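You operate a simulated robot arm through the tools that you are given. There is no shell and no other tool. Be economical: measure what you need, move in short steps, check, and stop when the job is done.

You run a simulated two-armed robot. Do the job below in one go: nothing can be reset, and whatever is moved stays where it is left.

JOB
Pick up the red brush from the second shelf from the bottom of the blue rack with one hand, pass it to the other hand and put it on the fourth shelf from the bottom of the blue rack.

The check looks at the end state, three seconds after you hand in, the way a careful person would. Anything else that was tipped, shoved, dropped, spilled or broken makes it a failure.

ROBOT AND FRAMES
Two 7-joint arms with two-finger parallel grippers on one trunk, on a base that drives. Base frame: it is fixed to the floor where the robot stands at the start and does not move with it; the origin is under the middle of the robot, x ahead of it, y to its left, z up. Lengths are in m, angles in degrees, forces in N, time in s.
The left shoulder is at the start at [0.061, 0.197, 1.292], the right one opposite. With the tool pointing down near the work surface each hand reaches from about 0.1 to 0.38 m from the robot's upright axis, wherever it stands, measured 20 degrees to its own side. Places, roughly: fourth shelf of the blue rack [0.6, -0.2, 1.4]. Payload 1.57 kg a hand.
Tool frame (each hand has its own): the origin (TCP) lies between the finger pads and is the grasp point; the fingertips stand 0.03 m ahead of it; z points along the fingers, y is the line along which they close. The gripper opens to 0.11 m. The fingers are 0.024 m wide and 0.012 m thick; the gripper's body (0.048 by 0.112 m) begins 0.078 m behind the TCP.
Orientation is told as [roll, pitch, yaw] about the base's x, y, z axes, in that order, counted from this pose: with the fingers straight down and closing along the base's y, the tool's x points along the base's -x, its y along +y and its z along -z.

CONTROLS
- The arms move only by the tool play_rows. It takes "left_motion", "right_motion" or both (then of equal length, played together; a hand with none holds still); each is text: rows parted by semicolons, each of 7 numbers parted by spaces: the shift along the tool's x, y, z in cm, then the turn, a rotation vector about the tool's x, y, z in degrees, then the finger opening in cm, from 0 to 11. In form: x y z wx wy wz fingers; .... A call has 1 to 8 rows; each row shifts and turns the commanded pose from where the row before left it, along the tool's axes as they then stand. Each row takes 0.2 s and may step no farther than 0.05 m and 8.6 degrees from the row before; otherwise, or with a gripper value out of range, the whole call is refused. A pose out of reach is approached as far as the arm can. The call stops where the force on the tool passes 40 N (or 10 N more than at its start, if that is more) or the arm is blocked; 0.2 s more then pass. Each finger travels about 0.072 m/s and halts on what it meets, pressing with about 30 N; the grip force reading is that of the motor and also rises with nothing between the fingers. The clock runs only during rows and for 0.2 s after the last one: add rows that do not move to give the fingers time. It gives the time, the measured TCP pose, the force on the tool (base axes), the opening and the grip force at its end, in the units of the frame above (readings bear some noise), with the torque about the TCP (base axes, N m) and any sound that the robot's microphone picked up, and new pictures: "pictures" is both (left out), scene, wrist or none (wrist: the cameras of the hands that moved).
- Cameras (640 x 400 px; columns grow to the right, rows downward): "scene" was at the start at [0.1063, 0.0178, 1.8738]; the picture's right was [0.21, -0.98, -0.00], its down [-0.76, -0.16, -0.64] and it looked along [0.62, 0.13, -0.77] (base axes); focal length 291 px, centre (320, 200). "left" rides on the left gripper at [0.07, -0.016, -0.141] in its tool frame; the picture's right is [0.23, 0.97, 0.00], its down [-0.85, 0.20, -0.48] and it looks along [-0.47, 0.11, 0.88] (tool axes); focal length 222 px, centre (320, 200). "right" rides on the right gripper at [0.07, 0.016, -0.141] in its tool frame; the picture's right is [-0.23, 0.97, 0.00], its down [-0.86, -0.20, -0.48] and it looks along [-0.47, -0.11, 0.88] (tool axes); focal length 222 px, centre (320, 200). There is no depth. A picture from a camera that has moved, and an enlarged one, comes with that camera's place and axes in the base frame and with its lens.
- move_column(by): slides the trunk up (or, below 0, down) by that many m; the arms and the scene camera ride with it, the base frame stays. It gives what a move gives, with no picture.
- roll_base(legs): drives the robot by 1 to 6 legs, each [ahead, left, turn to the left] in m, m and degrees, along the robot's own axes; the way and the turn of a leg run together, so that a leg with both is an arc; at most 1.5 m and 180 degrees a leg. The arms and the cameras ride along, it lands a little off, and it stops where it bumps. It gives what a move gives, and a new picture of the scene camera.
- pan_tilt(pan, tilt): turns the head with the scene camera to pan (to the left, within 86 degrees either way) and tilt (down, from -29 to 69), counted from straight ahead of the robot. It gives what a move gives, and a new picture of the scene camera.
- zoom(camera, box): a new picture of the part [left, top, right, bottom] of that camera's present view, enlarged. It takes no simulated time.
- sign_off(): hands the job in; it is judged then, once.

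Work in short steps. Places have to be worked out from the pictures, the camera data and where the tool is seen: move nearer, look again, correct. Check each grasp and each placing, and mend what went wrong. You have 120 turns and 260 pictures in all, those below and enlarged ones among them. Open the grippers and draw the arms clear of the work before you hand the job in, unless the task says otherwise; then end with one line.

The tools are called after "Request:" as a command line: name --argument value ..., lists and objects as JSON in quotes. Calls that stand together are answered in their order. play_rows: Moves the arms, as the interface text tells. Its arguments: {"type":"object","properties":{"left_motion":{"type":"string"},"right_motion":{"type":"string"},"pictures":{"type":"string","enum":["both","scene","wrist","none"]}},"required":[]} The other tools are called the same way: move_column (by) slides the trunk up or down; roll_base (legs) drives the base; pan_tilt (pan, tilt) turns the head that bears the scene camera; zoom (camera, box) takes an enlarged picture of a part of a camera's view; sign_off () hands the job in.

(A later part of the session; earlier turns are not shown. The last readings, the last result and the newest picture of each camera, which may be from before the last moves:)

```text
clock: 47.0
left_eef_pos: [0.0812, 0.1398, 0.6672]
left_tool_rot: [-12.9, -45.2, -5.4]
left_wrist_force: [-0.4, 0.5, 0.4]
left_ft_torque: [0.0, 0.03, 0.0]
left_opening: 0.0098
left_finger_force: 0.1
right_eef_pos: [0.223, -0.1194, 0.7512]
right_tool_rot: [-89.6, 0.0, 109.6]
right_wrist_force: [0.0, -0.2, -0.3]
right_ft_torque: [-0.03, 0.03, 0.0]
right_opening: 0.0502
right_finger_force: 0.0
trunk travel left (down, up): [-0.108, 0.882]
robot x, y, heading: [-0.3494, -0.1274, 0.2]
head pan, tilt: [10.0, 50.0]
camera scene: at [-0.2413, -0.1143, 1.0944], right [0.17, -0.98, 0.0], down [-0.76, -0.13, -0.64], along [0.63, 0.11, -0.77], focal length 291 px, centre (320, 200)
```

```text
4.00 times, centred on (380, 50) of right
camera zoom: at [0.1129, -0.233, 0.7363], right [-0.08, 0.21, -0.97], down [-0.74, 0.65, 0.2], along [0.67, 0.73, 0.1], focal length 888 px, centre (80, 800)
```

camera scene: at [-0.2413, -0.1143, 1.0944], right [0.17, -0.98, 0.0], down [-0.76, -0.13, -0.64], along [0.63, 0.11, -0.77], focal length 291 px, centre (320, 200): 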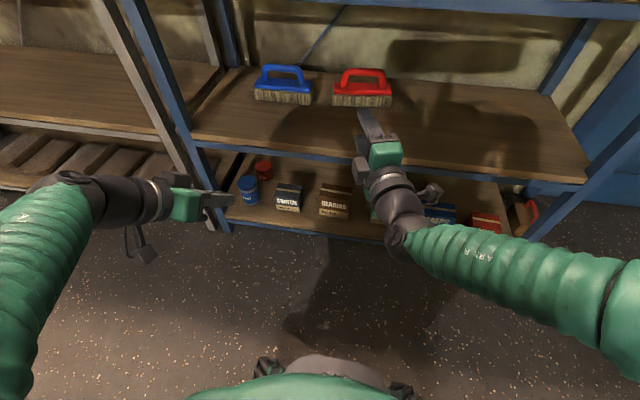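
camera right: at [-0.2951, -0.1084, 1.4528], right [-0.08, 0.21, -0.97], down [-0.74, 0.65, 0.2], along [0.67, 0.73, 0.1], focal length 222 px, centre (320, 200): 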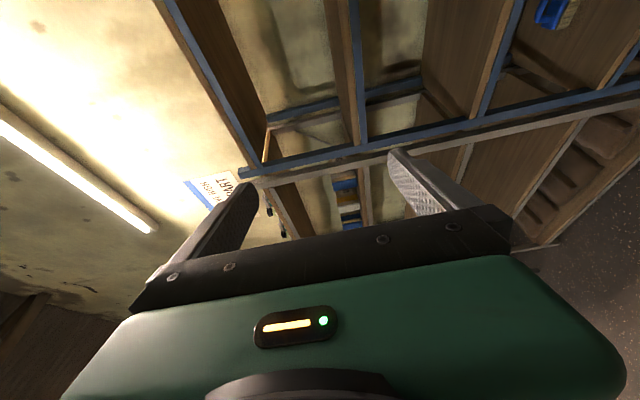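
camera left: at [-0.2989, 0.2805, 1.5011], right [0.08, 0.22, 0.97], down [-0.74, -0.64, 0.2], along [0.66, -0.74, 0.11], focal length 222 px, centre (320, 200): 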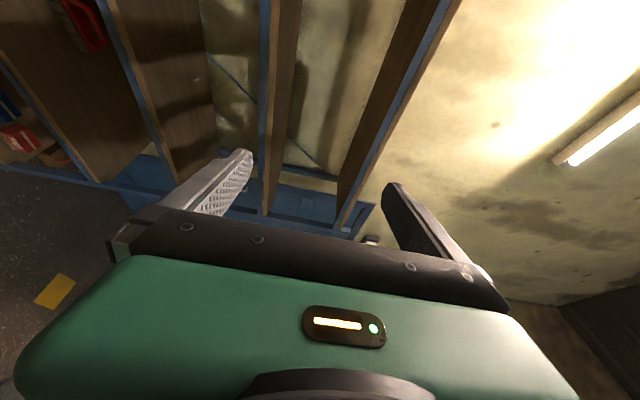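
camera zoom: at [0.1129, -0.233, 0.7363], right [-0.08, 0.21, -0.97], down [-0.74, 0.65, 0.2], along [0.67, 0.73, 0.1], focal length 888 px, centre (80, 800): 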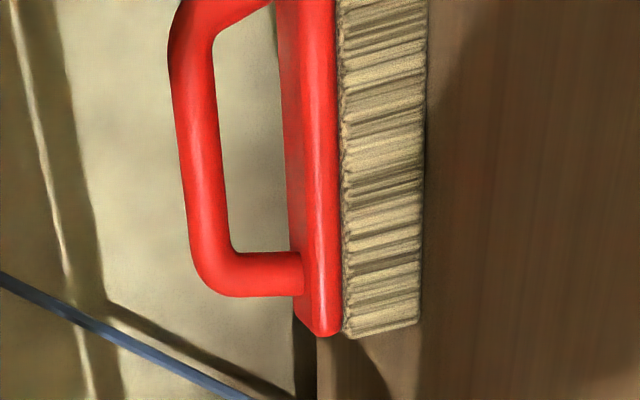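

Triangulating from both cameras puts the shelf-2 top at z≈0.563, its front edge at x≈0.39, and the bar axis at ≈[0.645, -0.093, 0.662]. The bar is 18 mm thick with a 3 cm gap beneath it and is yawed about 7°. I raise the left hand so it stays above the shelf, set the right opening to 3.6 cm, and lower the trunk 0.089.

Request:
play_rows --left_motion "-2.83 0 -2.83 0 0 0 1; -2.83 0 -2.83 0 0 0 1; -2.83 0 -2.83 0 0 0 1; -2.83 0 -2.83 0 0 0 1" --right_motion "0 0 0 0 0 0 3.6; 0 0 0 0 0 0 3.6; 0 0 0 0 0 0 3.6; 0 0 0 0 0 0 3.6" --pictures "none"

Request:
move_column --by -0.089

Request:
roll_base --legs '[[0.25, 0, 0]]'

Request:
zoom --camera "right" --box '[0, 0, 640, 400]'

```text
clock: 48.0
left_eef_pos: [0.084, 0.1648, 0.8251]
left_tool_rot: [-12.7, -45.3, -5.5]
left_wrist_force: [0.2, 0.0, -0.3]
left_ft_torque: [0.01, -0.03, 0.01]
left_opening: 0.0101
left_finger_force: 0.0
right_eef_pos: [0.2234, -0.1209, 0.7492]
right_tool_rot: [-89.6, -0.1, 109.6]
right_wrist_force: [-0.8, 0.3, -0.5]
right_ft_torque: [-0.02, 0.01, 0.0]
right_opening: 0.036
right_finger_force: 0.1
trunk travel left (down, up): [-0.108, 0.882]
robot x, y, heading: [-0.3522, -0.1301, 0.3]
head pan, tilt: [10.0, 50.0]
```

```text
clock: 49.2
left_eef_pos: [0.0843, 0.1648, 0.7361]
left_tool_rot: [-12.9, -45.3, -5.4]
left_wrist_force: [0.2, -0.6, -0.2]
left_ft_torque: [0.0, -0.03, 0.01]
left_opening: 0.01
left_finger_force: 0.1
right_eef_pos: [0.2228, -0.1209, 0.6626]
right_tool_rot: [-89.6, 0.0, 109.6]
right_wrist_force: [1.2, -0.3, 0.0]
right_ft_torque: [-0.04, -0.01, -0.02]
right_opening: 0.0359
right_finger_force: 0.1
trunk travel left (down, up): [-0.019, 0.971]
robot x, y, heading: [-0.3491, -0.131, -0.1]
head pan, tilt: [10.0, 50.0]
```

```text
clock: 51.0
left_eef_pos: [0.3326, 0.1667, 0.7362]
left_tool_rot: [-12.8, -45.2, -5.3]
left_wrist_force: [-0.1, 0.0, 0.3]
left_ft_torque: [-0.02, 0.0, 0.0]
left_opening: 0.01
left_finger_force: 0.0
right_eef_pos: [0.4734, -0.1184, 0.663]
right_tool_rot: [-89.6, 0.0, 109.9]
right_wrist_force: [0.0, -0.2, 0.0]
right_ft_torque: [0.01, -0.02, -0.01]
right_opening: 0.0361
right_finger_force: 0.0
trunk travel left (down, up): [-0.019, 0.971]
robot x, y, heading: [-0.1022, -0.1322, 0.2]
head pan, tilt: [10.0, 50.0]
camera scene: at [0.0081, -0.1138, 1.0053], right [0.18, -0.98, 0.0], down [-0.75, -0.14, -0.64], along [0.63, 0.11, -0.77], focal length 291 px, centre (320, 200)
```

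scene: 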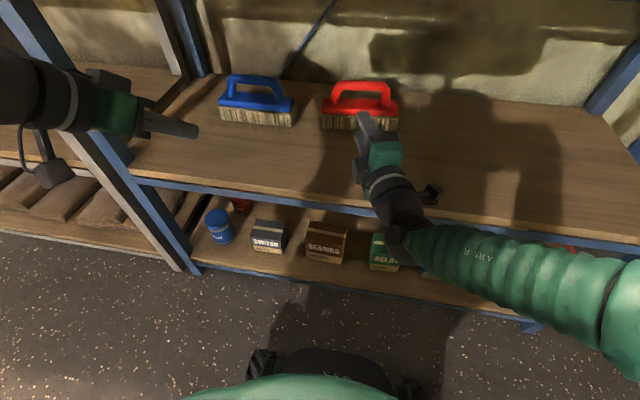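

```text
1.00 times, centred on (320, 200) of right (not enlarged: the box is as wide or as high as the picture)
camera zoom: at [0.3626, -0.2313, 0.6473], right [-0.08, 0.21, -0.97], down [-0.74, 0.64, 0.2], along [0.67, 0.74, 0.1], focal length 222 px, centre (320, 200)
```

zoom: 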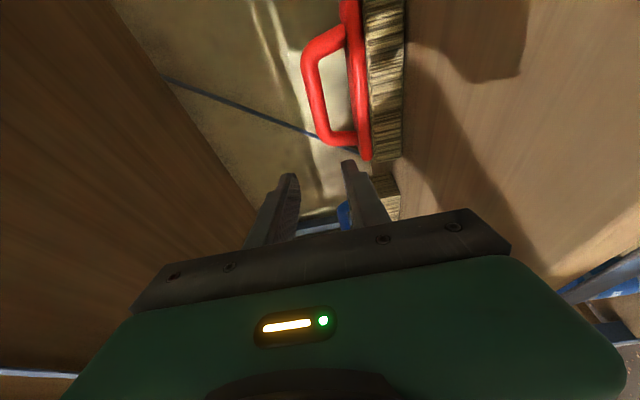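

The bar's position matches the prediction. I pull the left hand back and down a bit for margin from the shelf-3 edge, then drive 0.09 closer and re-check.

Request:
play_rows --left_motion "2.83 0 0 0 0 0 1; 2.83 0 0 0 0 0 1" --pictures "none"

Request:
roll_base --legs '[[0.09, 0, 0]]'

Request:
zoom --camera "right" --box '[160, 0, 480, 200]'

Request:
zoom --camera "scene" --box '[260, 40, 500, 190]'

```text
clock: 51.6
left_eef_pos: [0.312, 0.1769, 0.6817]
left_tool_rot: [-15.6, -43.5, -3.7]
left_wrist_force: [0.3, 0.2, 0.5]
left_ft_torque: [-0.01, -0.01, 0.0]
left_opening: 0.01
left_finger_force: 0.1
left hand out of reach, approached as far as the arm can: row 2
right_eef_pos: [0.4721, -0.1189, 0.6609]
right_tool_rot: [-89.6, 0.0, 109.8]
right_wrist_force: [-0.1, 0.6, 0.3]
right_ft_torque: [-0.03, 0.04, 0.0]
right_opening: 0.0359
right_finger_force: 0.0
trunk travel left (down, up): [-0.019, 0.971]
robot x, y, heading: [-0.0994, -0.1327, -0.0]
head pan, tilt: [10.0, 50.0]
```

```text
clock: 52.7
left_eef_pos: [0.4014, 0.1759, 0.6835]
left_tool_rot: [-16.3, -42.9, -3.1]
left_wrist_force: [0.6, 0.2, 0.6]
left_ft_torque: [0.01, 0.0, 0.01]
left_opening: 0.01
left_finger_force: 0.0
right_eef_pos: [0.5635, -0.1175, 0.6646]
right_tool_rot: [-89.6, 0.0, 109.8]
right_wrist_force: [-0.1, -0.8, -0.7]
right_ft_torque: [-0.03, 0.01, -0.03]
right_opening: 0.036
right_finger_force: 0.1
trunk travel left (down, up): [-0.019, 0.971]
robot x, y, heading: [-0.0082, -0.1301, 0.3]
head pan, tilt: [10.0, 50.0]
camera scene: at [0.0989, -0.1135, 1.0068], right [0.18, -0.98, 0.0], down [-0.75, -0.14, -0.64], along [0.63, 0.11, -0.77], focal length 291 px, centre (320, 200)
```

scene: 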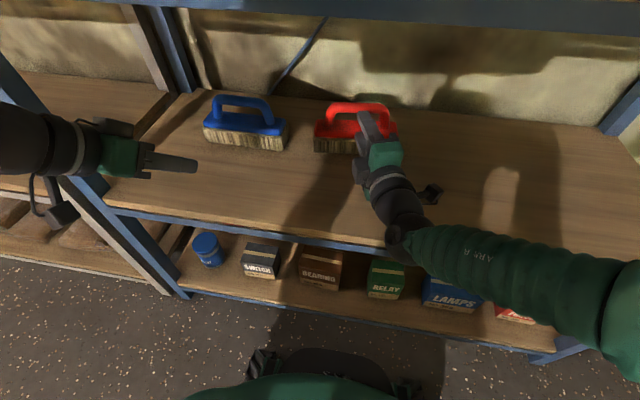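

```text
2.00 times, centred on (320, 100) of right
camera zoom: at [0.4534, -0.2308, 0.6489], right [-0.08, 0.21, -0.97], down [-0.74, 0.64, 0.2], along [0.67, 0.74, 0.1], focal length 444 px, centre (320, 400)
```

zoom: 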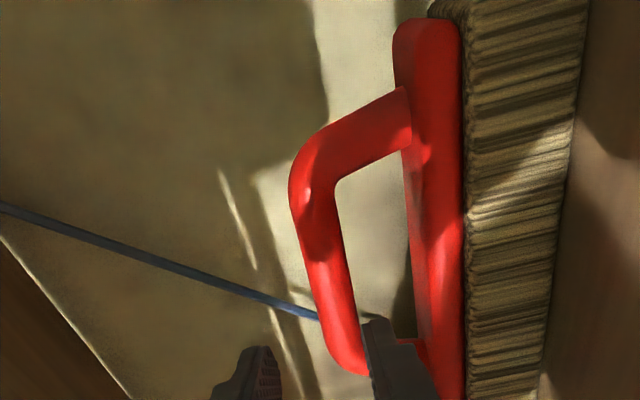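

```text
2.67 times, centred on (380, 115) of scene
camera zoom: at [0.0989, -0.1135, 1.0068], right [0.18, -0.98, 0.0], down [-0.75, -0.14, -0.64], along [0.63, 0.11, -0.77], focal length 777 px, centre (160, 427)
```

zoom: 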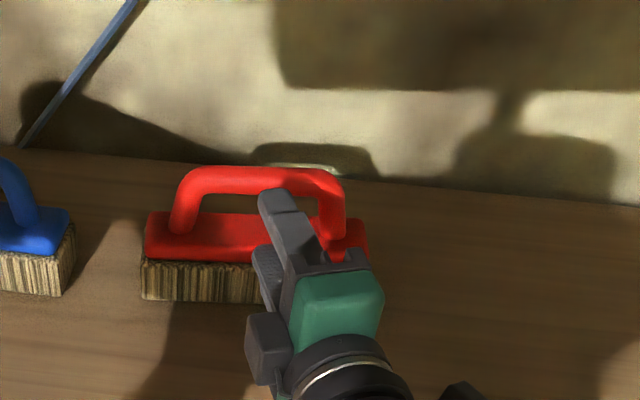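

Comparing the predicted and seen bar lines, the bar axis is about 8 mm lower than I thought (z≈0.655). I lower the trunk by 8 mm and drive forward 7 cm to straddle the bar.

Request:
move_column --by -0.008

Request:
roll_base --legs '[[0.04, 0, 0]]'

Request:
zoom --camera "right" --box '[160, 0, 480, 200]'

```text
clock: 53.3
left_eef_pos: [0.4007, 0.1777, 0.6718]
left_tool_rot: [-16.8, -42.7, -2.8]
left_wrist_force: [0.9, 0.0, -1.0]
left_ft_torque: [-0.03, 0.0, -0.01]
left_opening: 0.0102
left_finger_force: 0.0
right_eef_pos: [0.5626, -0.1181, 0.6564]
right_tool_rot: [-89.5, 0.0, 109.8]
right_wrist_force: [0.7, -0.3, 0.9]
right_ft_torque: [-0.03, 0.06, -0.01]
right_opening: 0.0361
right_finger_force: 0.0
trunk travel left (down, up): [-0.011, 0.979]
robot x, y, heading: [-0.0104, -0.1265, 0.2]
head pan, tilt: [10.0, 50.0]
```

```text
clock: 54.2
left_eef_pos: [0.4414, 0.1764, 0.6703]
left_tool_rot: [-16.7, -42.8, -2.9]
left_wrist_force: [0.7, 0.0, -0.4]
left_ft_torque: [0.02, 0.0, 0.02]
left_opening: 0.01
left_finger_force: 0.1
right_eef_pos: [0.6013, -0.1176, 0.6544]
right_tool_rot: [-89.6, 0.1, 109.8]
right_wrist_force: [-0.4, -0.9, 0.3]
right_ft_torque: [-0.05, 0.04, 0.02]
right_opening: 0.0361
right_finger_force: 0.0
trunk travel left (down, up): [-0.011, 0.979]
robot x, y, heading: [0.0354, -0.1308, 0.0]
head pan, tilt: [10.0, 50.0]
camera scene: at [0.1388, -0.1133, 0.9971], right [0.18, -0.98, 0.0], down [-0.75, -0.14, -0.64], along [0.63, 0.11, -0.77], focal length 291 px, centre (320, 200)
```

scene: 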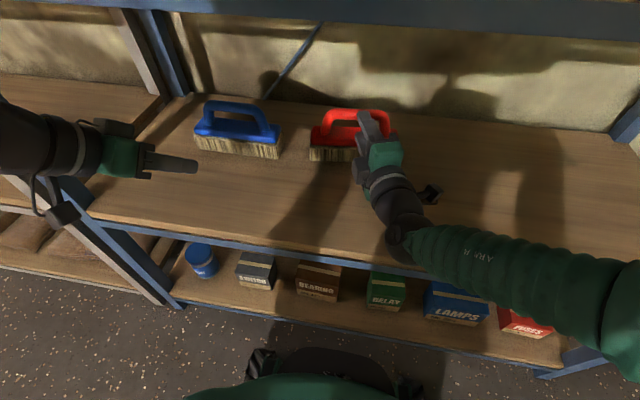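

```text
2.00 times, centred on (320, 100) of right
camera zoom: at [0.4932, -0.2307, 0.6392], right [-0.08, 0.21, -0.97], down [-0.74, 0.64, 0.2], along [0.67, 0.74, 0.1], focal length 444 px, centre (320, 400)
```

zoom: 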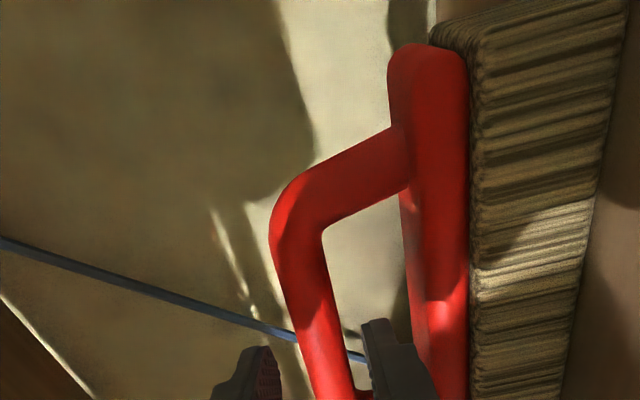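

The bar lies between the two fingers in the view. I drive the last 4 cm.

Request:
roll_base --legs '[[0.038, 0, 0]]'

Request:
zoom --camera "right" --box '[160, 40, 480, 240]'

```text
clock: 55.0
left_eef_pos: [0.4792, 0.1778, 0.6712]
left_tool_rot: [-16.9, -42.8, -2.7]
left_wrist_force: [0.5, 0.7, 0.7]
left_ft_torque: [-0.01, 0.0, 0.0]
left_opening: 0.0099
left_finger_force: 0.1
right_eef_pos: [0.6408, -0.1179, 0.6549]
right_tool_rot: [-89.6, 0.0, 109.8]
right_wrist_force: [0.0, 0.5, -0.2]
right_ft_torque: [-0.02, 0.01, -0.02]
right_opening: 0.0362
right_finger_force: 0.0
trunk travel left (down, up): [-0.011, 0.979]
robot x, y, heading: [0.0718, -0.1275, 0.4]
head pan, tilt: [10.0, 50.0]
camera scene: at [0.1771, -0.1132, 0.9972], right [0.18, -0.98, 0.0], down [-0.75, -0.14, -0.64], along [0.63, 0.11, -0.77], focal length 291 px, centre (320, 200)
```

scene: 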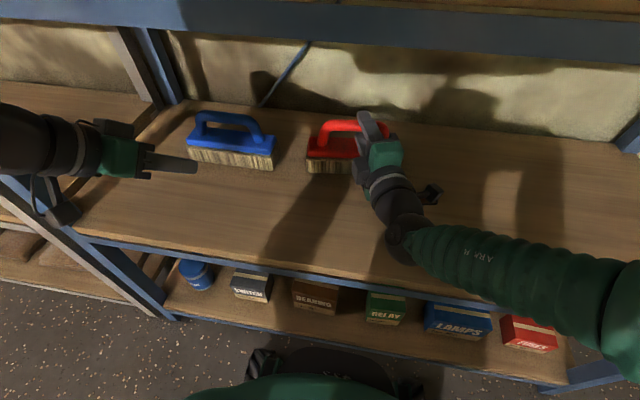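

```text
2.00 times, centred on (320, 140) of right
camera zoom: at [0.5313, -0.2306, 0.6394], right [-0.08, 0.21, -0.97], down [-0.74, 0.64, 0.2], along [0.67, 0.74, 0.1], focal length 444 px, centre (320, 320)
```

zoom: 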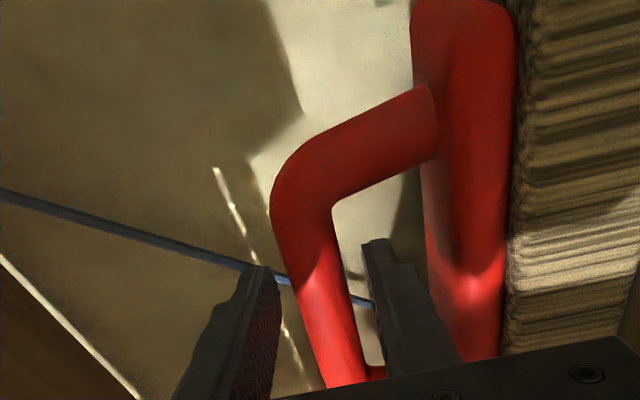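

The bar is centered between the pads. I close the right gripper.

Request:
play_rows --right_motion "0 0 0 0 0 0 2.4; 0 0 0 0 0 0 1; 0 0 0 0 0 0 0.5; 0 0 0 0 0 0 0.5" --pictures "wrist"

```text
clock: 56.0
left_eef_pos: [0.4805, 0.1776, 0.6715]
left_tool_rot: [-16.8, -42.7, -2.8]
left_wrist_force: [-0.9, -0.9, 0.6]
left_ft_torque: [-0.02, -0.01, -0.01]
left_opening: 0.0102
left_finger_force: 0.1
right_eef_pos: [0.6402, -0.1183, 0.6551]
right_tool_rot: [-89.6, 0.0, 109.8]
right_wrist_force: [0.1, 0.6, 1.6]
right_ft_torque: [0.1, -0.04, -0.01]
right_opening: 0.0212
right_finger_force: 30.4
trunk travel left (down, up): [-0.011, 0.979]
robot x, y, heading: [0.0711, -0.1315, 0.3]
head pan, tilt: [10.0, 50.0]
camera right: at [0.5312, -0.2305, 0.6398], right [-0.08, 0.21, -0.97], down [-0.74, 0.64, 0.2], along [0.67, 0.74, 0.1], focal length 222 px, centre (320, 200)
```

right: 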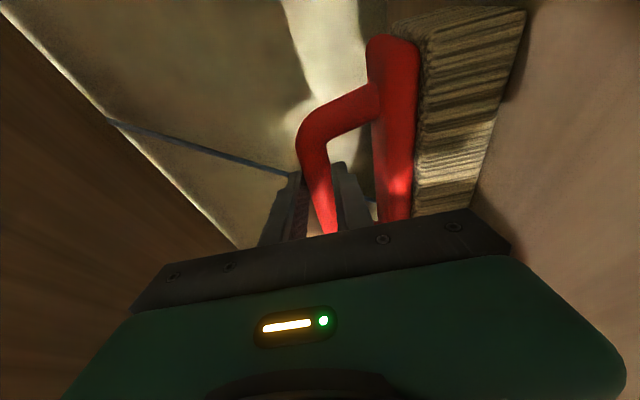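

Firm grip (21 mm, 30 N). I lift 5 cm with the trunk and look.

Request:
move_column --by 0.05

Request:
zoom --camera "right" --box '[0, 0, 640, 400]'

Request:
zoom --camera "scene" --box '[0, 0, 640, 400]'

```text
clock: 57.0
left_eef_pos: [0.4795, 0.1778, 0.7207]
left_tool_rot: [-17.0, -42.6, -2.7]
left_wrist_force: [0.1, 0.1, -0.2]
left_ft_torque: [0.0, 0.03, 0.02]
left_opening: 0.01
left_finger_force: 0.0
right_eef_pos: [0.6406, -0.1178, 0.7062]
right_tool_rot: [-89.6, 0.0, 109.8]
right_wrist_force: [-0.4, -0.2, -2.5]
right_ft_torque: [-0.05, 0.02, 0.04]
right_opening: 0.0212
right_finger_force: 30.0
trunk travel left (down, up): [-0.061, 0.929]
robot x, y, heading: [0.0744, -0.1297, 0.6]
head pan, tilt: [10.0, 50.0]
```

```text
1.00 times, centred on (320, 200) of right (not enlarged: the box is as wide or as high as the picture)
camera zoom: at [0.5314, -0.2305, 0.6904], right [-0.08, 0.21, -0.97], down [-0.74, 0.64, 0.2], along [0.67, 0.74, 0.1], focal length 222 px, centre (320, 200)
```

zoom: 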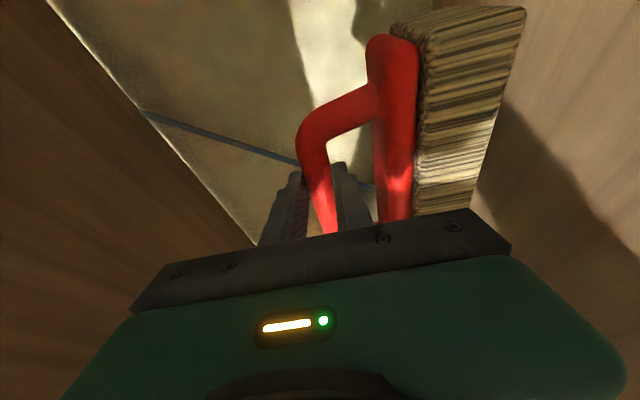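

```text
1.00 times, centred on (320, 200) of scene (not enlarged: the box is as wide or as high as the picture)
camera zoom: at [0.1775, -0.1131, 1.0482], right [0.18, -0.98, 0.0], down [-0.75, -0.14, -0.64], along [0.63, 0.11, -0.77], focal length 291 px, centre (320, 200)
```

zoom: 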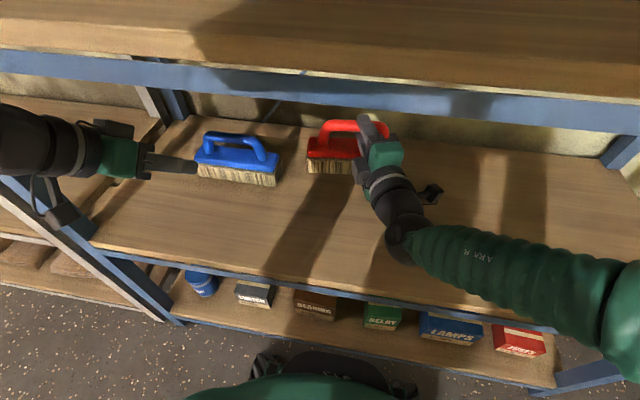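

The brush is held rigidly (about 0.25 kg). I back straight out of the rack.

Request:
roll_base --legs '[[-0.7, 0, 0]]'

Request:
move_column --by 0.4

Request:
pan_tilt --pan 5 --tilt 45

```text
clock: 60.8
left_eef_pos: [-0.2182, 0.1741, 0.7206]
left_tool_rot: [-16.8, -42.6, -3.2]
left_wrist_force: [0.2, 0.0, 0.4]
left_ft_torque: [-0.05, 0.01, 0.0]
left_opening: 0.0099
left_finger_force: 0.0
right_eef_pos: [-0.0592, -0.1217, 0.7056]
right_tool_rot: [-89.6, 0.0, 109.3]
right_wrist_force: [0.1, -0.6, -1.7]
right_ft_torque: [-0.06, 0.05, 0.0]
right_opening: 0.0213
right_finger_force: 30.0
trunk travel left (down, up): [-0.061, 0.929]
robot x, y, heading: [-0.6286, -0.1261, -0.2]
head pan, tilt: [10.0, 50.0]
camera scene: at [-0.5232, -0.114, 1.0473], right [0.17, -0.99, 0.0], down [-0.76, -0.13, -0.64], along [0.63, 0.11, -0.77], focal length 291 px, centre (320, 200)
```

scene: 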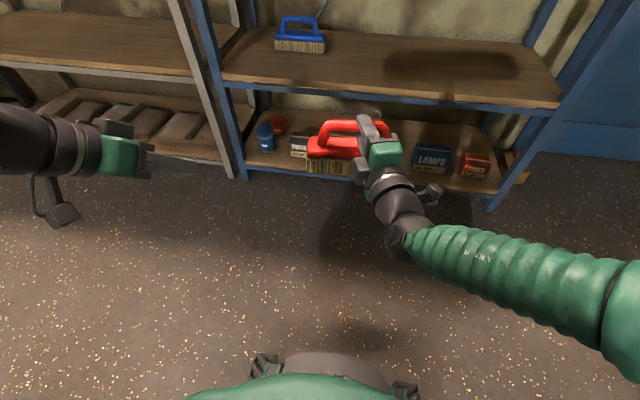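

```text
clock: 64.6
left_eef_pos: [-0.2176, 0.1754, 1.1213]
left_tool_rot: [-16.8, -42.7, -3.2]
left_wrist_force: [-0.1, -0.1, -0.9]
left_ft_torque: [-0.01, 0.0, -0.01]
left_opening: 0.0099
left_finger_force: 0.1
right_eef_pos: [-0.0601, -0.1229, 1.1055]
right_tool_rot: [-89.7, 0.0, 109.4]
right_wrist_force: [0.4, -0.5, -2.8]
right_ft_torque: [-0.03, 0.05, 0.03]
right_opening: 0.0211
right_finger_force: 30.5
trunk travel left (down, up): [-0.461, 0.529]
robot x, y, heading: [-0.6281, -0.129, -0.3]
head pan, tilt: [10.0, 50.0]
```

```text
clock: 65.3
left_eef_pos: [-0.2179, 0.1744, 1.1204]
left_tool_rot: [-16.8, -42.7, -3.2]
left_wrist_force: [0.1, -0.2, -0.1]
left_ft_torque: [0.01, -0.02, -0.01]
left_opening: 0.0101
left_finger_force: 0.1
right_eef_pos: [-0.0594, -0.1212, 1.1058]
right_tool_rot: [-89.6, 0.0, 109.4]
right_wrist_force: [-1.3, 0.1, -2.1]
right_ft_torque: [-0.02, 0.05, -0.01]
right_opening: 0.0211
right_finger_force: 29.8
trunk travel left (down, up): [-0.461, 0.529]
robot x, y, heading: [-0.6314, -0.1285, -0.1]
head pan, tilt: [5.0, 45.0]
camera scene: at [-0.5173, -0.1201, 1.4542], right [0.08, -1.0, 0.0], down [-0.71, -0.06, -0.71], along [0.7, 0.06, -0.71], focal length 291 px, centre (320, 200)
```

scene: 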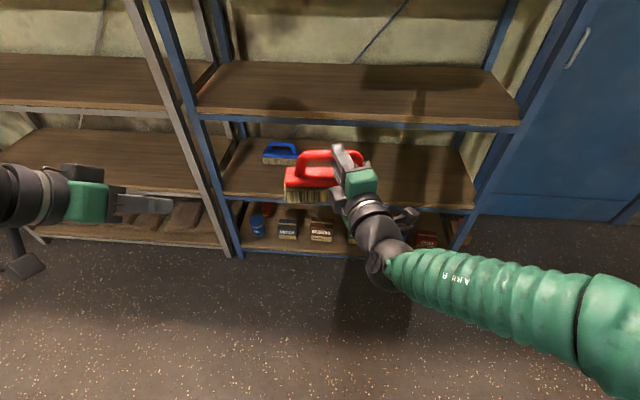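

The brush is clear of the rack. Now I rotate the left hand to level, toed in 20°, with vertical closing: about 111° around tool axis (-0.33,-0.33,0.88), well away from the brush.

Request:
play_rows --left_motion "0 0 0 -2.61 -2.61 7.01 1; 0 0 0 -2.61 -2.61 7.01 1; 0 0 0 -2.61 -2.61 7.01 1; 0 0 0 -2.61 -2.61 7.01 1; 0 0 0 -2.61 -2.61 7.01 1; 0 0 0 -2.61 -2.61 7.01 1; 0 0 0 -2.61 -2.61 7.01 1" --pictures "none"

Request:
play_rows --left_motion "0 0 0 -2.61 -2.61 7.01 1; 0 0 0 -2.61 -2.61 7.01 1; 0 0 0 -2.61 -2.61 7.01 1; 0 0 0 -2.61 -2.61 7.01 2; 0 0 0 -2.61 -2.61 7.01 3; 0 0 0 -2.61 -2.61 7.01 3.6; 0 0 0 -2.61 -2.61 7.01 3.6" --pictures "scene"

```text
clock: 67.1
left_eef_pos: [-0.2207, 0.1587, 0.9969]
left_tool_rot: [37.8, -50.5, -63.9]
left_wrist_force: [0.0, -0.7, -0.6]
left_ft_torque: [-0.05, -0.1, 0.1]
left_opening: 0.0098
left_finger_force: 0.0
left hand out of reach, approached as far as the arm can: row 2, 3, 6
right_eef_pos: [-0.0594, -0.1202, 1.1152]
right_tool_rot: [-89.6, 0.1, 109.4]
right_wrist_force: [0.3, -0.1, -1.4]
right_ft_torque: [-0.05, 0.03, 0.02]
right_opening: 0.0213
right_finger_force: 30.2
trunk travel left (down, up): [-0.461, 0.529]
robot x, y, heading: [-0.6317, -0.1281, -0.3]
head pan, tilt: [5.0, 45.0]
stopped in row 7 (left hand): the arm was blocked; the commanded pose is now the measured one
```

```text
clock: 68.7
left_eef_pos: [-0.2025, 0.1761, 1.0224]
left_tool_rot: [86.8, -8.3, -110.9]
left_wrist_force: [0.0, -0.6, -0.4]
left_ft_torque: [0.0, -0.02, -0.03]
left_opening: 0.0359
left_finger_force: 0.1
right_eef_pos: [-0.0586, -0.1206, 1.1047]
right_tool_rot: [-89.6, 0.1, 109.5]
right_wrist_force: [0.1, 0.5, -2.1]
right_ft_torque: [-0.05, 0.04, 0.02]
right_opening: 0.0213
right_finger_force: 30.2
trunk travel left (down, up): [-0.461, 0.529]
robot x, y, heading: [-0.6332, -0.1304, -0.4]
head pan, tilt: [5.0, 45.0]
camera scene: at [-0.5166, -0.119, 1.4541], right [0.08, -1.0, 0.0], down [-0.71, -0.06, -0.71], along [0.7, 0.06, -0.71], focal length 291 px, centre (320, 200)
```

scene: 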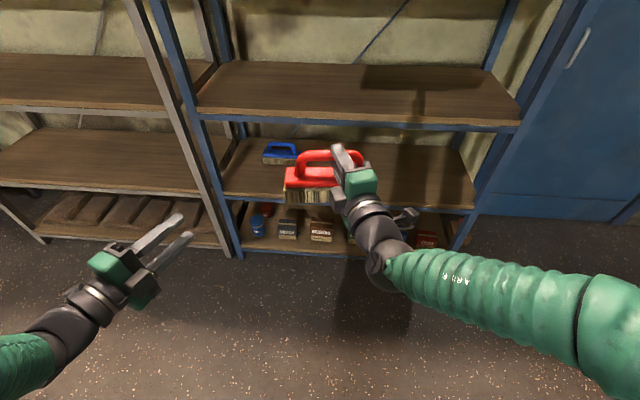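

The left hand is nearly level; one small correction remains. Then I raise it to bar height and begin bringing it toward a pre-grasp point 10 cm short of the left half of the bar.

Request:
play_rows --left_motion "0 0 0 -3 0 7.9 3.6; 0 4 0 0 0 0 3.6; 0 4.3 0 0 0 0 3.6; -3.6 0 2.2 0 0 0 3.6; -3.6 0 2.2 0 0 0 3.6; 0 0 0 0 0 0 3.6" --pictures "scene"

```text
clock: 70.1
left_eef_pos: [-0.1853, 0.1102, 1.103]
left_tool_rot: [89.8, -0.5, -111.2]
left_wrist_force: [0.5, 0.3, 1.2]
left_ft_torque: [0.01, 0.01, 0.01]
left_opening: 0.0363
left_finger_force: 0.0
left hand out of reach, approached as far as the arm can: row 5
right_eef_pos: [-0.0602, -0.1214, 1.1051]
right_tool_rot: [-89.6, 0.1, 109.3]
right_wrist_force: [-0.4, 0.5, -1.5]
right_ft_torque: [-0.06, 0.03, 0.01]
right_opening: 0.0212
right_finger_force: 29.9
trunk travel left (down, up): [-0.461, 0.529]
robot x, y, heading: [-0.6275, -0.1299, -0.0]
head pan, tilt: [5.0, 45.0]
camera scene: at [-0.5176, -0.1197, 1.4542], right [0.08, -1.0, 0.0], down [-0.71, -0.06, -0.71], along [0.7, 0.06, -0.71], focal length 291 px, centre (320, 200)
```

scene: 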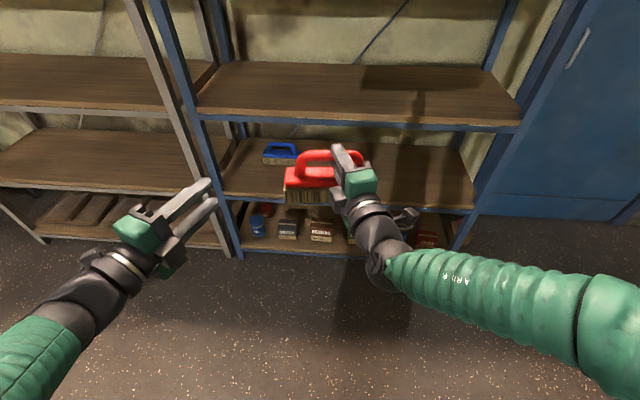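

I go forward first, then inward, since inward motion is limited at this shorter distance.

Request:
play_rows --left_motion "0 0 4 0 0 0 3.6; 0 0 4 0 0 0 3.6; -2.5 0 0 0 0 0 3.6; -2.5 0 0 0 0 0 3.6; 0 0 0 0 0 0 3.6" --pictures "none"

```text
clock: 71.3
left_eef_pos: [-0.1278, 0.0325, 1.1043]
left_tool_rot: [89.8, -0.5, -111.1]
left_wrist_force: [0.4, -0.3, 0.1]
left_ft_torque: [0.0, 0.02, 0.01]
left_opening: 0.0361
left_finger_force: 0.0
right_eef_pos: [-0.0593, -0.1227, 1.1048]
right_tool_rot: [-89.8, 0.0, 109.4]
right_wrist_force: [-0.6, -0.1, -1.3]
right_ft_torque: [-0.04, 0.03, -0.02]
right_opening: 0.0213
right_finger_force: 29.2
trunk travel left (down, up): [-0.461, 0.529]
robot x, y, heading: [-0.6325, -0.1322, -0.1]
head pan, tilt: [5.0, 45.0]
```

Good. I shift laterally 6.5 cm to line up, still about 9 cm short, and look through both cameras.

Request:
play_rows --left_motion "-3.2 0 0 0 0 0 3.6; -3.2 0 0 0 0 0 3.6; 0 0 0 0 0 0 3.6" --pictures "both"

Request:
zoom --camera "scene" --box '[230, 110, 410, 222]'

```text
clock: 72.1
left_eef_pos: [-0.1383, -0.0169, 1.1011]
left_tool_rot: [89.9, -0.3, -111.3]
left_wrist_force: [0.0, -0.1, -0.3]
left_ft_torque: [-0.03, -0.01, -0.02]
left_opening: 0.036
left_finger_force: 0.1
left hand out of reach, approached as far as the arm can: row 2
right_eef_pos: [-0.0609, -0.1226, 1.1049]
right_tool_rot: [-89.7, 0.0, 109.5]
right_wrist_force: [0.3, 1.0, -1.7]
right_ft_torque: [-0.06, 0.02, -0.03]
right_opening: 0.0211
right_finger_force: 30.1
trunk travel left (down, up): [-0.461, 0.529]
robot x, y, heading: [-0.6317, -0.1289, -0.3]
head pan, tilt: [5.0, 45.0]
camera scene: at [-0.5177, -0.1204, 1.4542], right [0.08, -1.0, 0.0], down [-0.71, -0.06, -0.71], along [0.7, 0.06, -0.71], focal length 291 px, centre (320, 200)
camera left: at [-0.2452, 0.0993, 1.0865], right [0.09, 0.22, 0.97], down [-0.75, -0.62, 0.21], along [0.65, -0.75, 0.11], focal length 222 px, centre (320, 200)
```

scene: 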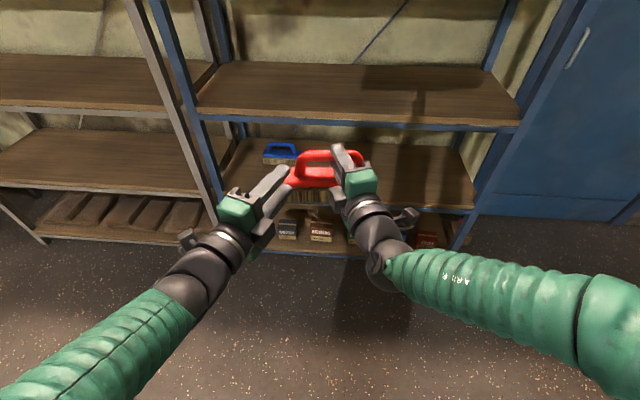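
left: 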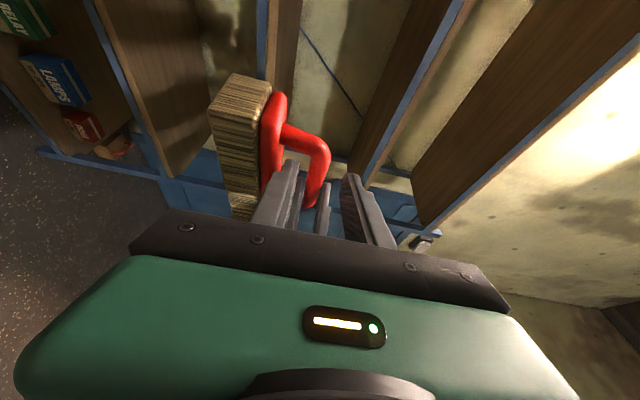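

```text
3.56 times, centred on (320, 166) of scene
camera zoom: at [-0.5177, -0.1204, 1.4542], right [0.08, -1.0, 0.0], down [-0.71, -0.06, -0.71], along [0.7, 0.06, -0.71], focal length 1036 px, centre (320, 321)
```

zoom: 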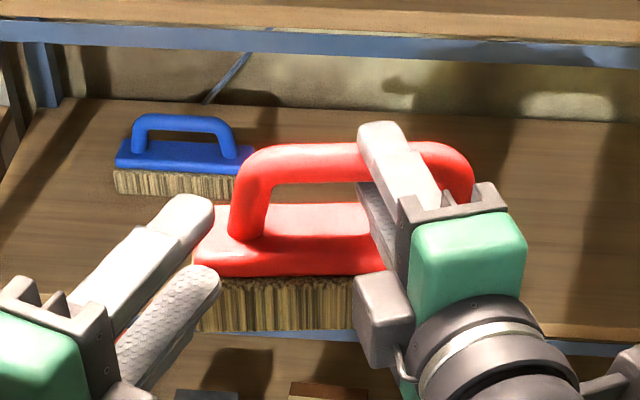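

The free part of the bar is left of the right fingers. I aim about 5.3 cm left of the right grip point and advance 5 cm with small corrections, then check.

Request:
play_rows --left_motion "0 0.4 2 0 0 0 3.6; 0 0 2 0 0 0 3.6; -1.4 0 1 0 0 0 3.6; 0 0 0 0 0 0 3.6" --pictures "wrist"

Request:
zoom --camera "scene" --box '[230, 110, 410, 222]'

```text
clock: 73.1
left_eef_pos: [-0.0968, -0.0482, 1.1068]
left_tool_rot: [90.0, -0.3, -111.0]
left_wrist_force: [0.4, -0.3, 0.2]
left_ft_torque: [-0.02, 0.01, -0.01]
left_opening: 0.036
left_finger_force: 0.0
right_eef_pos: [-0.059, -0.122, 1.105]
right_tool_rot: [-89.6, 0.0, 109.4]
right_wrist_force: [0.8, -0.1, -2.4]
right_ft_torque: [-0.05, 0.04, -0.01]
right_opening: 0.0213
right_finger_force: 29.6
trunk travel left (down, up): [-0.461, 0.529]
robot x, y, heading: [-0.6318, -0.126, -0.7]
head pan, tilt: [5.0, 45.0]
camera left: at [-0.2032, 0.0676, 1.0903], right [0.09, 0.22, 0.97], down [-0.75, -0.62, 0.21], along [0.65, -0.75, 0.11], focal length 222 px, centre (320, 200)
```

left: 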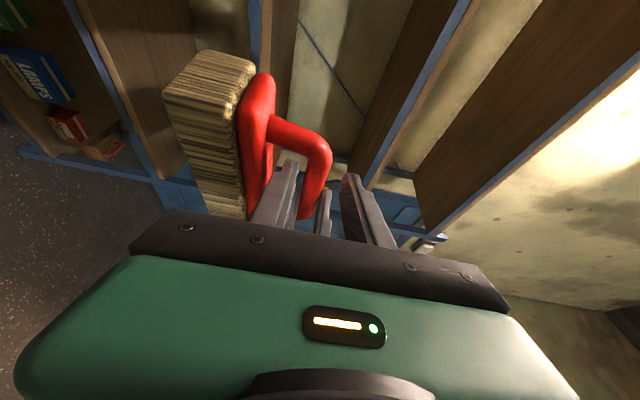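

```text
3.56 times, centred on (320, 166) of scene
camera zoom: at [-0.517, -0.1208, 1.4542], right [0.08, -1.0, 0.0], down [-0.71, -0.06, -0.71], along [0.7, 0.06, -0.71], focal length 1036 px, centre (320, 321)
```

zoom: 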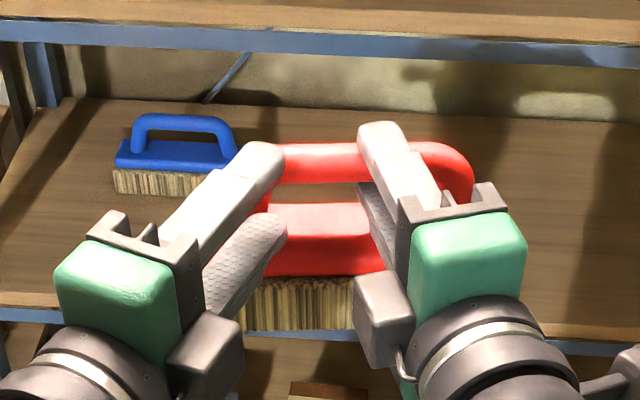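

I enlarge the left wrist view to see the lower finger relative to the handle post.

Request:
zoom --camera "left" --box '[200, 60, 440, 210]'

```text
2.67 times, centred on (320, 135) of left
camera zoom: at [-0.2032, 0.0676, 1.0903], right [0.09, 0.22, 0.97], down [-0.75, -0.62, 0.21], along [0.65, -0.75, 0.11], focal length 592 px, centre (320, 373)
```

zoom: 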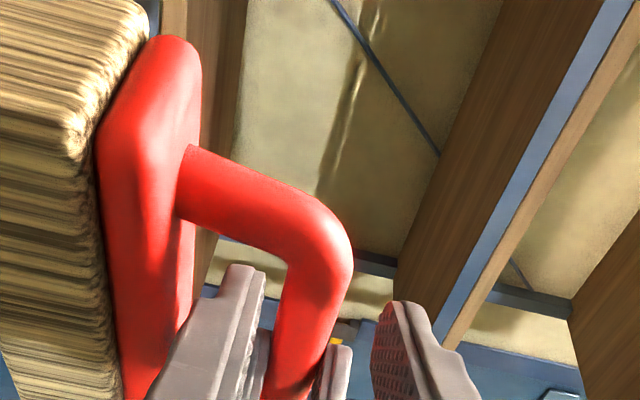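

The bar is vertically centered. To keep the lower finger clear of the handle post, I reduce the toe-in by 8°, shift 1.4 cm right, then advance.

Request:
play_rows --left_motion "-0.7 0 -0.5 0 8 0 3.6; -0.8 0 0.4 0 0 0 3.6; 0 0 0 0 0 0 3.6" --pictures "none"

Request:
zoom --camera "left" --box '[200, 60, 440, 210]'

Request:
zoom --camera "scene" --box '[230, 110, 410, 222]'

```text
clock: 73.9
left_eef_pos: [-0.1023, -0.0609, 1.1057]
left_tool_rot: [89.7, -0.4, -103.1]
left_wrist_force: [0.0, 0.0, -0.3]
left_ft_torque: [-0.03, 0.02, 0.0]
left_opening: 0.036
left_finger_force: 0.1
right_eef_pos: [-0.0605, -0.1221, 1.1044]
right_tool_rot: [-89.8, 0.0, 109.4]
right_wrist_force: [0.7, -0.1, -2.3]
right_ft_torque: [-0.04, 0.03, 0.02]
right_opening: 0.0211
right_finger_force: 30.6
trunk travel left (down, up): [-0.461, 0.529]
robot x, y, heading: [-0.6304, -0.1285, -0.2]
head pan, tilt: [5.0, 45.0]
```

```text
2.67 times, centred on (320, 135) of left
camera zoom: at [-0.2243, 0.0384, 1.0906], right [0.06, 0.23, 0.97], down [-0.66, -0.72, 0.21], along [0.75, -0.65, 0.11], focal length 592 px, centre (320, 373)
```

zoom: 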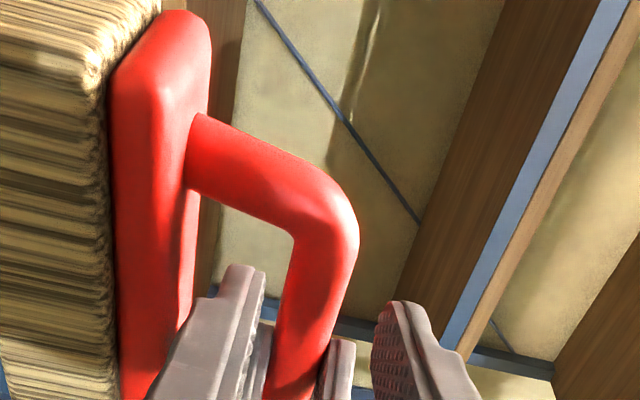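

```text
3.56 times, centred on (320, 166) of scene
camera zoom: at [-0.5175, -0.1206, 1.4542], right [0.08, -1.0, 0.0], down [-0.71, -0.06, -0.71], along [0.7, 0.06, -0.71], focal length 1036 px, centre (320, 321)
```

zoom: 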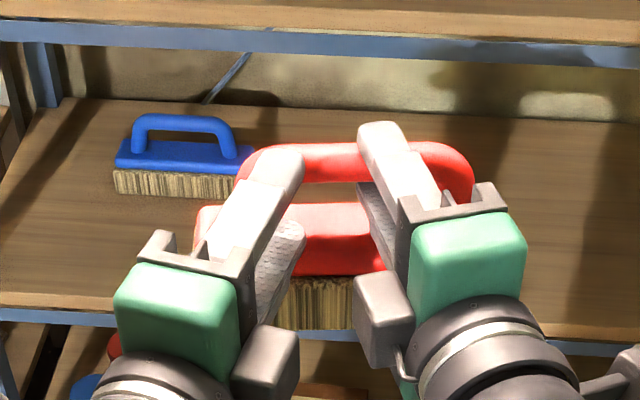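

Clear of the post. I advance 3 cm so the bar enters between the left pads.

Request:
play_rows --left_motion "0 0 1 0 0 0 3.6; 0 0 1 0 0 0 3.6; 0 0 1 0 0 0 3.6; 0 0 0 0 0 0 3.6" --pictures "none"

Request:
zoom --camera "left" --box '[200, 60, 440, 210]'

Request:
zoom --camera "scene" --box '[230, 110, 410, 222]'

```text
clock: 74.9
left_eef_pos: [-0.0724, -0.0685, 1.1058]
left_tool_rot: [89.9, -0.5, -103.1]
left_wrist_force: [0.0, -0.5, 0.1]
left_ft_torque: [-0.03, 0.04, -0.03]
left_opening: 0.0358
left_finger_force: 0.0
right_eef_pos: [-0.0608, -0.1235, 1.105]
right_tool_rot: [-89.8, 0.0, 109.4]
right_wrist_force: [0.7, -0.2, -1.3]
right_ft_torque: [-0.05, 0.01, 0.02]
right_opening: 0.021
right_finger_force: 30.2
trunk travel left (down, up): [-0.461, 0.529]
robot x, y, heading: [-0.628, -0.133, -0.0]
head pan, tilt: [5.0, 45.0]
```

```text
2.67 times, centred on (320, 135) of left
camera zoom: at [-0.195, 0.0317, 1.0902], right [0.06, 0.23, 0.97], down [-0.66, -0.72, 0.21], along [0.75, -0.65, 0.11], focal length 592 px, centre (320, 373)
```

zoom: 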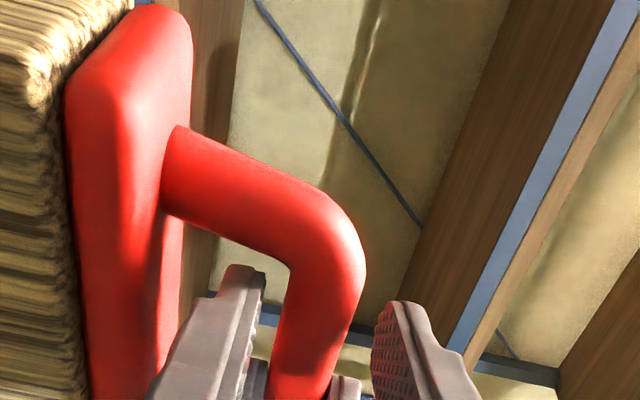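

```text
3.56 times, centred on (320, 166) of scene
camera zoom: at [-0.5174, -0.121, 1.4542], right [0.08, -1.0, 0.0], down [-0.71, -0.06, -0.71], along [0.7, 0.06, -0.71], focal length 1036 px, centre (320, 321)
```

zoom: 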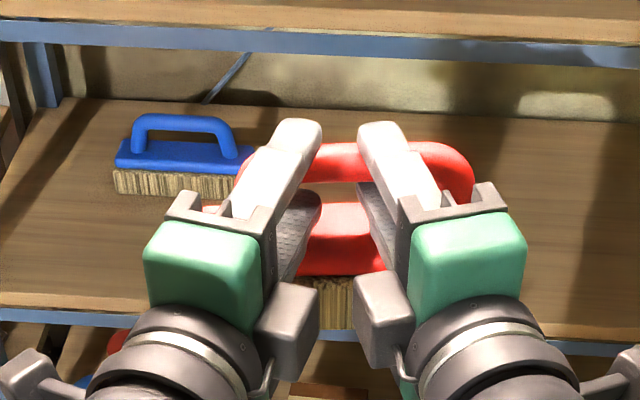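

Both fingertips are level across the bar. I advance 0.5 cm more and close the left gripper while the right holds.

Request:
play_rows --left_motion "0 0 0.5 0 0 0 3.6; 0 0 0 0 0 0 2.6; 0 0 0 0 0 0 1.6; 0 0 0 0 0 0 0.8; 0 0 0 0 0 0 0.5; 0 0 0 0 0 0 0.5" --pictures "wrist"

```text
clock: 76.3
left_eef_pos: [-0.0678, -0.0689, 1.1059]
left_tool_rot: [89.7, -0.4, -103.2]
left_wrist_force: [1.6, -1.2, -2.5]
left_ft_torque: [0.17, 0.12, 0.03]
left_opening: 0.0214
left_finger_force: 29.8
right_eef_pos: [-0.0591, -0.1227, 1.1054]
right_tool_rot: [-89.7, 0.0, 109.4]
right_wrist_force: [-1.5, 0.8, 2.6]
right_ft_torque: [-0.01, -0.1, 0.06]
right_opening: 0.0212
right_finger_force: 30.2
trunk travel left (down, up): [-0.461, 0.529]
robot x, y, heading: [-0.6272, -0.1323, -0.3]
head pan, tilt: [5.0, 45.0]
camera left: at [-0.1898, 0.0305, 1.0898], right [0.06, 0.23, 0.97], down [-0.66, -0.72, 0.21], along [0.75, -0.65, 0.11], focal length 222 px, centre (320, 200)
```

left: 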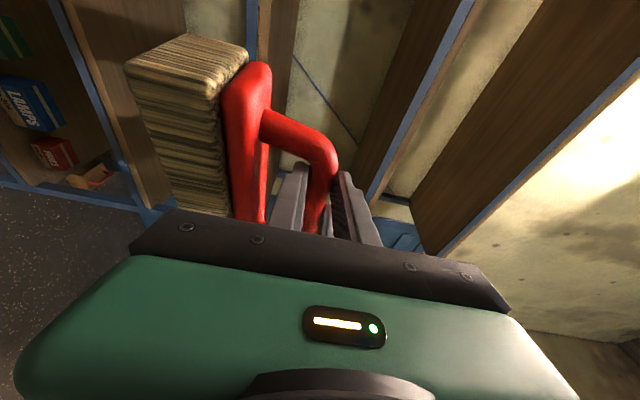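

Both hands hold the bar (21 mm each). I open the right gripper to 3.6 cm and draw it back along its own axis.

Request:
play_rows --right_motion "0 0 0 0 0 0 2.8; 0 0 0 0 0 0 3.6; 0 0 0 0 0 0 3.6; 0 0 -1.5 0 0 0 3.6; 0 0 -1.5 0 0 0 3.6; 0 0 -1.5 0 0 0 3.6; 0 0 -1.5 0 0 0 3.6" --pictures "scene"

Request:
zoom --camera "scene" --box '[230, 110, 410, 222]'

```text
clock: 77.9
left_eef_pos: [-0.0686, -0.0703, 1.1056]
left_tool_rot: [89.9, -0.4, -103.0]
left_wrist_force: [0.7, 0.0, -0.4]
left_ft_torque: [0.07, 0.06, -0.04]
left_opening: 0.0213
left_finger_force: 29.9
right_eef_pos: [-0.1167, -0.1433, 1.1045]
right_tool_rot: [-89.7, -0.1, 109.3]
right_wrist_force: [0.0, 0.7, -0.1]
right_ft_torque: [0.0, 0.02, 0.01]
right_opening: 0.0359
right_finger_force: 0.1
trunk travel left (down, up): [-0.461, 0.529]
robot x, y, heading: [-0.6324, -0.1332, -0.2]
head pan, tilt: [5.0, 45.0]
camera scene: at [-0.5182, -0.1212, 1.4543], right [0.08, -1.0, 0.0], down [-0.71, -0.06, -0.71], along [0.7, 0.06, -0.71], focal length 291 px, centre (320, 200)
```

scene: 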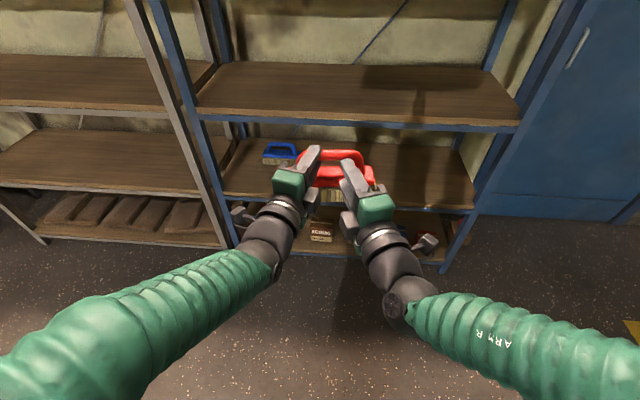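

```text
3.56 times, centred on (320, 166) of scene
camera zoom: at [-0.5182, -0.1212, 1.4543], right [0.08, -1.0, 0.0], down [-0.71, -0.06, -0.71], along [0.7, 0.06, -0.71], focal length 1036 px, centre (320, 321)
```

zoom: 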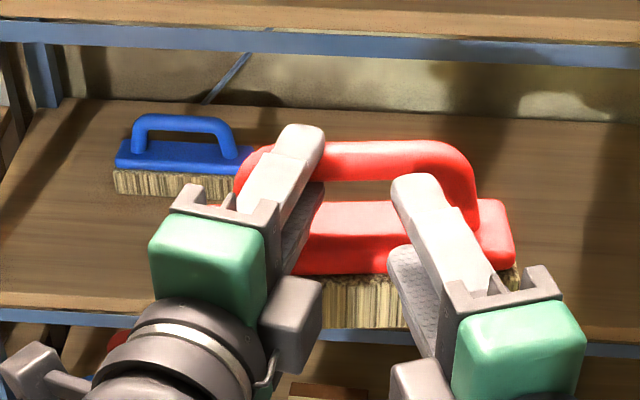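

The left hand holds the brush level. I move the right hand further back and off to the right.

Request:
play_rows --right_motion "0 0 -2 0 0 0 3.6; 1 0 -2 0 0 0 3.6; 3 0 -1 0 0 0 3.6; 3 0 -1 0 0 0 3.6; 3 0 0 0 0 0 3.6; 3 0 0 0 0 0 3.6" --pictures "scene"

```text
clock: 79.3
left_eef_pos: [-0.0686, -0.0706, 1.1052]
left_tool_rot: [89.8, -0.5, -103.1]
left_wrist_force: [0.0, -0.3, 0.5]
left_ft_torque: [0.08, 0.06, -0.01]
left_opening: 0.0209
left_finger_force: 30.3
right_eef_pos: [-0.125, -0.1638, 1.1031]
right_tool_rot: [-89.4, 0.0, 108.6]
right_wrist_force: [-0.9, 0.0, -0.4]
right_ft_torque: [-0.01, 0.01, 0.0]
right_opening: 0.0364
right_finger_force: 0.0
right hand out of reach, approached as far as the arm can: row 2, 3, 4, 5, 6
trunk travel left (down, up): [-0.461, 0.529]
robot x, y, heading: [-0.6299, -0.1294, -0.2]
head pan, tilt: [5.0, 45.0]
camera scene: at [-0.5173, -0.1214, 1.4542], right [0.08, -1.0, 0.0], down [-0.71, -0.06, -0.71], along [0.7, 0.06, -0.71], focal length 291 px, centre (320, 200)
```

scene: 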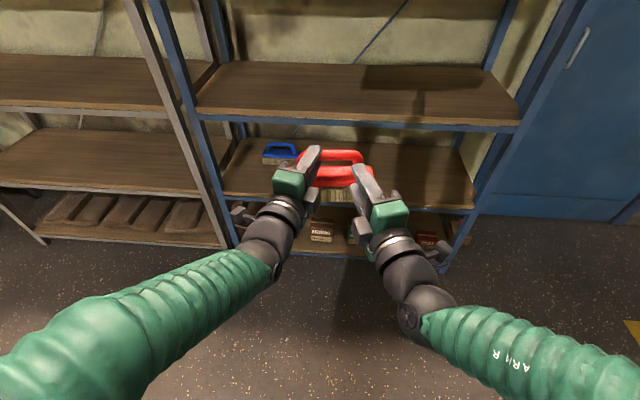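

I yaw the right hand outward while shifting it right, which should be within its range.

Request:
play_rows --right_motion "0 0 0 0 8 0 3.6; 2 0 0 0 8 0 3.6; 3 0 0 0 8 0 3.6; 3 0 0 0 0 0 3.6; 3 0 0 0 0 0 3.6; 3 0 0 0 0 0 3.6" --pictures "scene"

```text
clock: 80.7
left_eef_pos: [-0.0697, -0.0701, 1.1063]
left_tool_rot: [89.8, -0.4, -103.2]
left_wrist_force: [-0.9, -0.2, -0.5]
left_ft_torque: [0.08, 0.05, -0.01]
left_opening: 0.0211
left_finger_force: 30.3
right_eef_pos: [-0.1279, -0.3034, 1.1044]
right_tool_rot: [-89.7, 0.1, 85.3]
right_wrist_force: [-0.5, -0.1, -0.4]
right_ft_torque: [-0.02, -0.01, 0.01]
right_opening: 0.0361
right_finger_force: 0.0
trunk travel left (down, up): [-0.461, 0.529]
robot x, y, heading: [-0.6309, -0.1278, -0.1]
head pan, tilt: [5.0, 45.0]
camera scene: at [-0.5185, -0.1215, 1.4543], right [0.08, -1.0, 0.0], down [-0.71, -0.06, -0.71], along [0.7, 0.06, -0.71], focal length 291 px, centre (320, 200)
```

scene: 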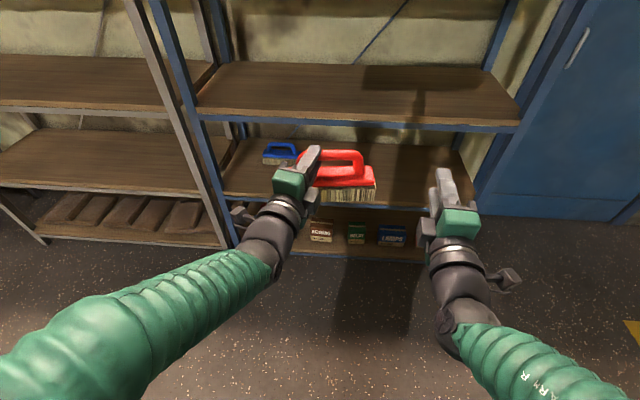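

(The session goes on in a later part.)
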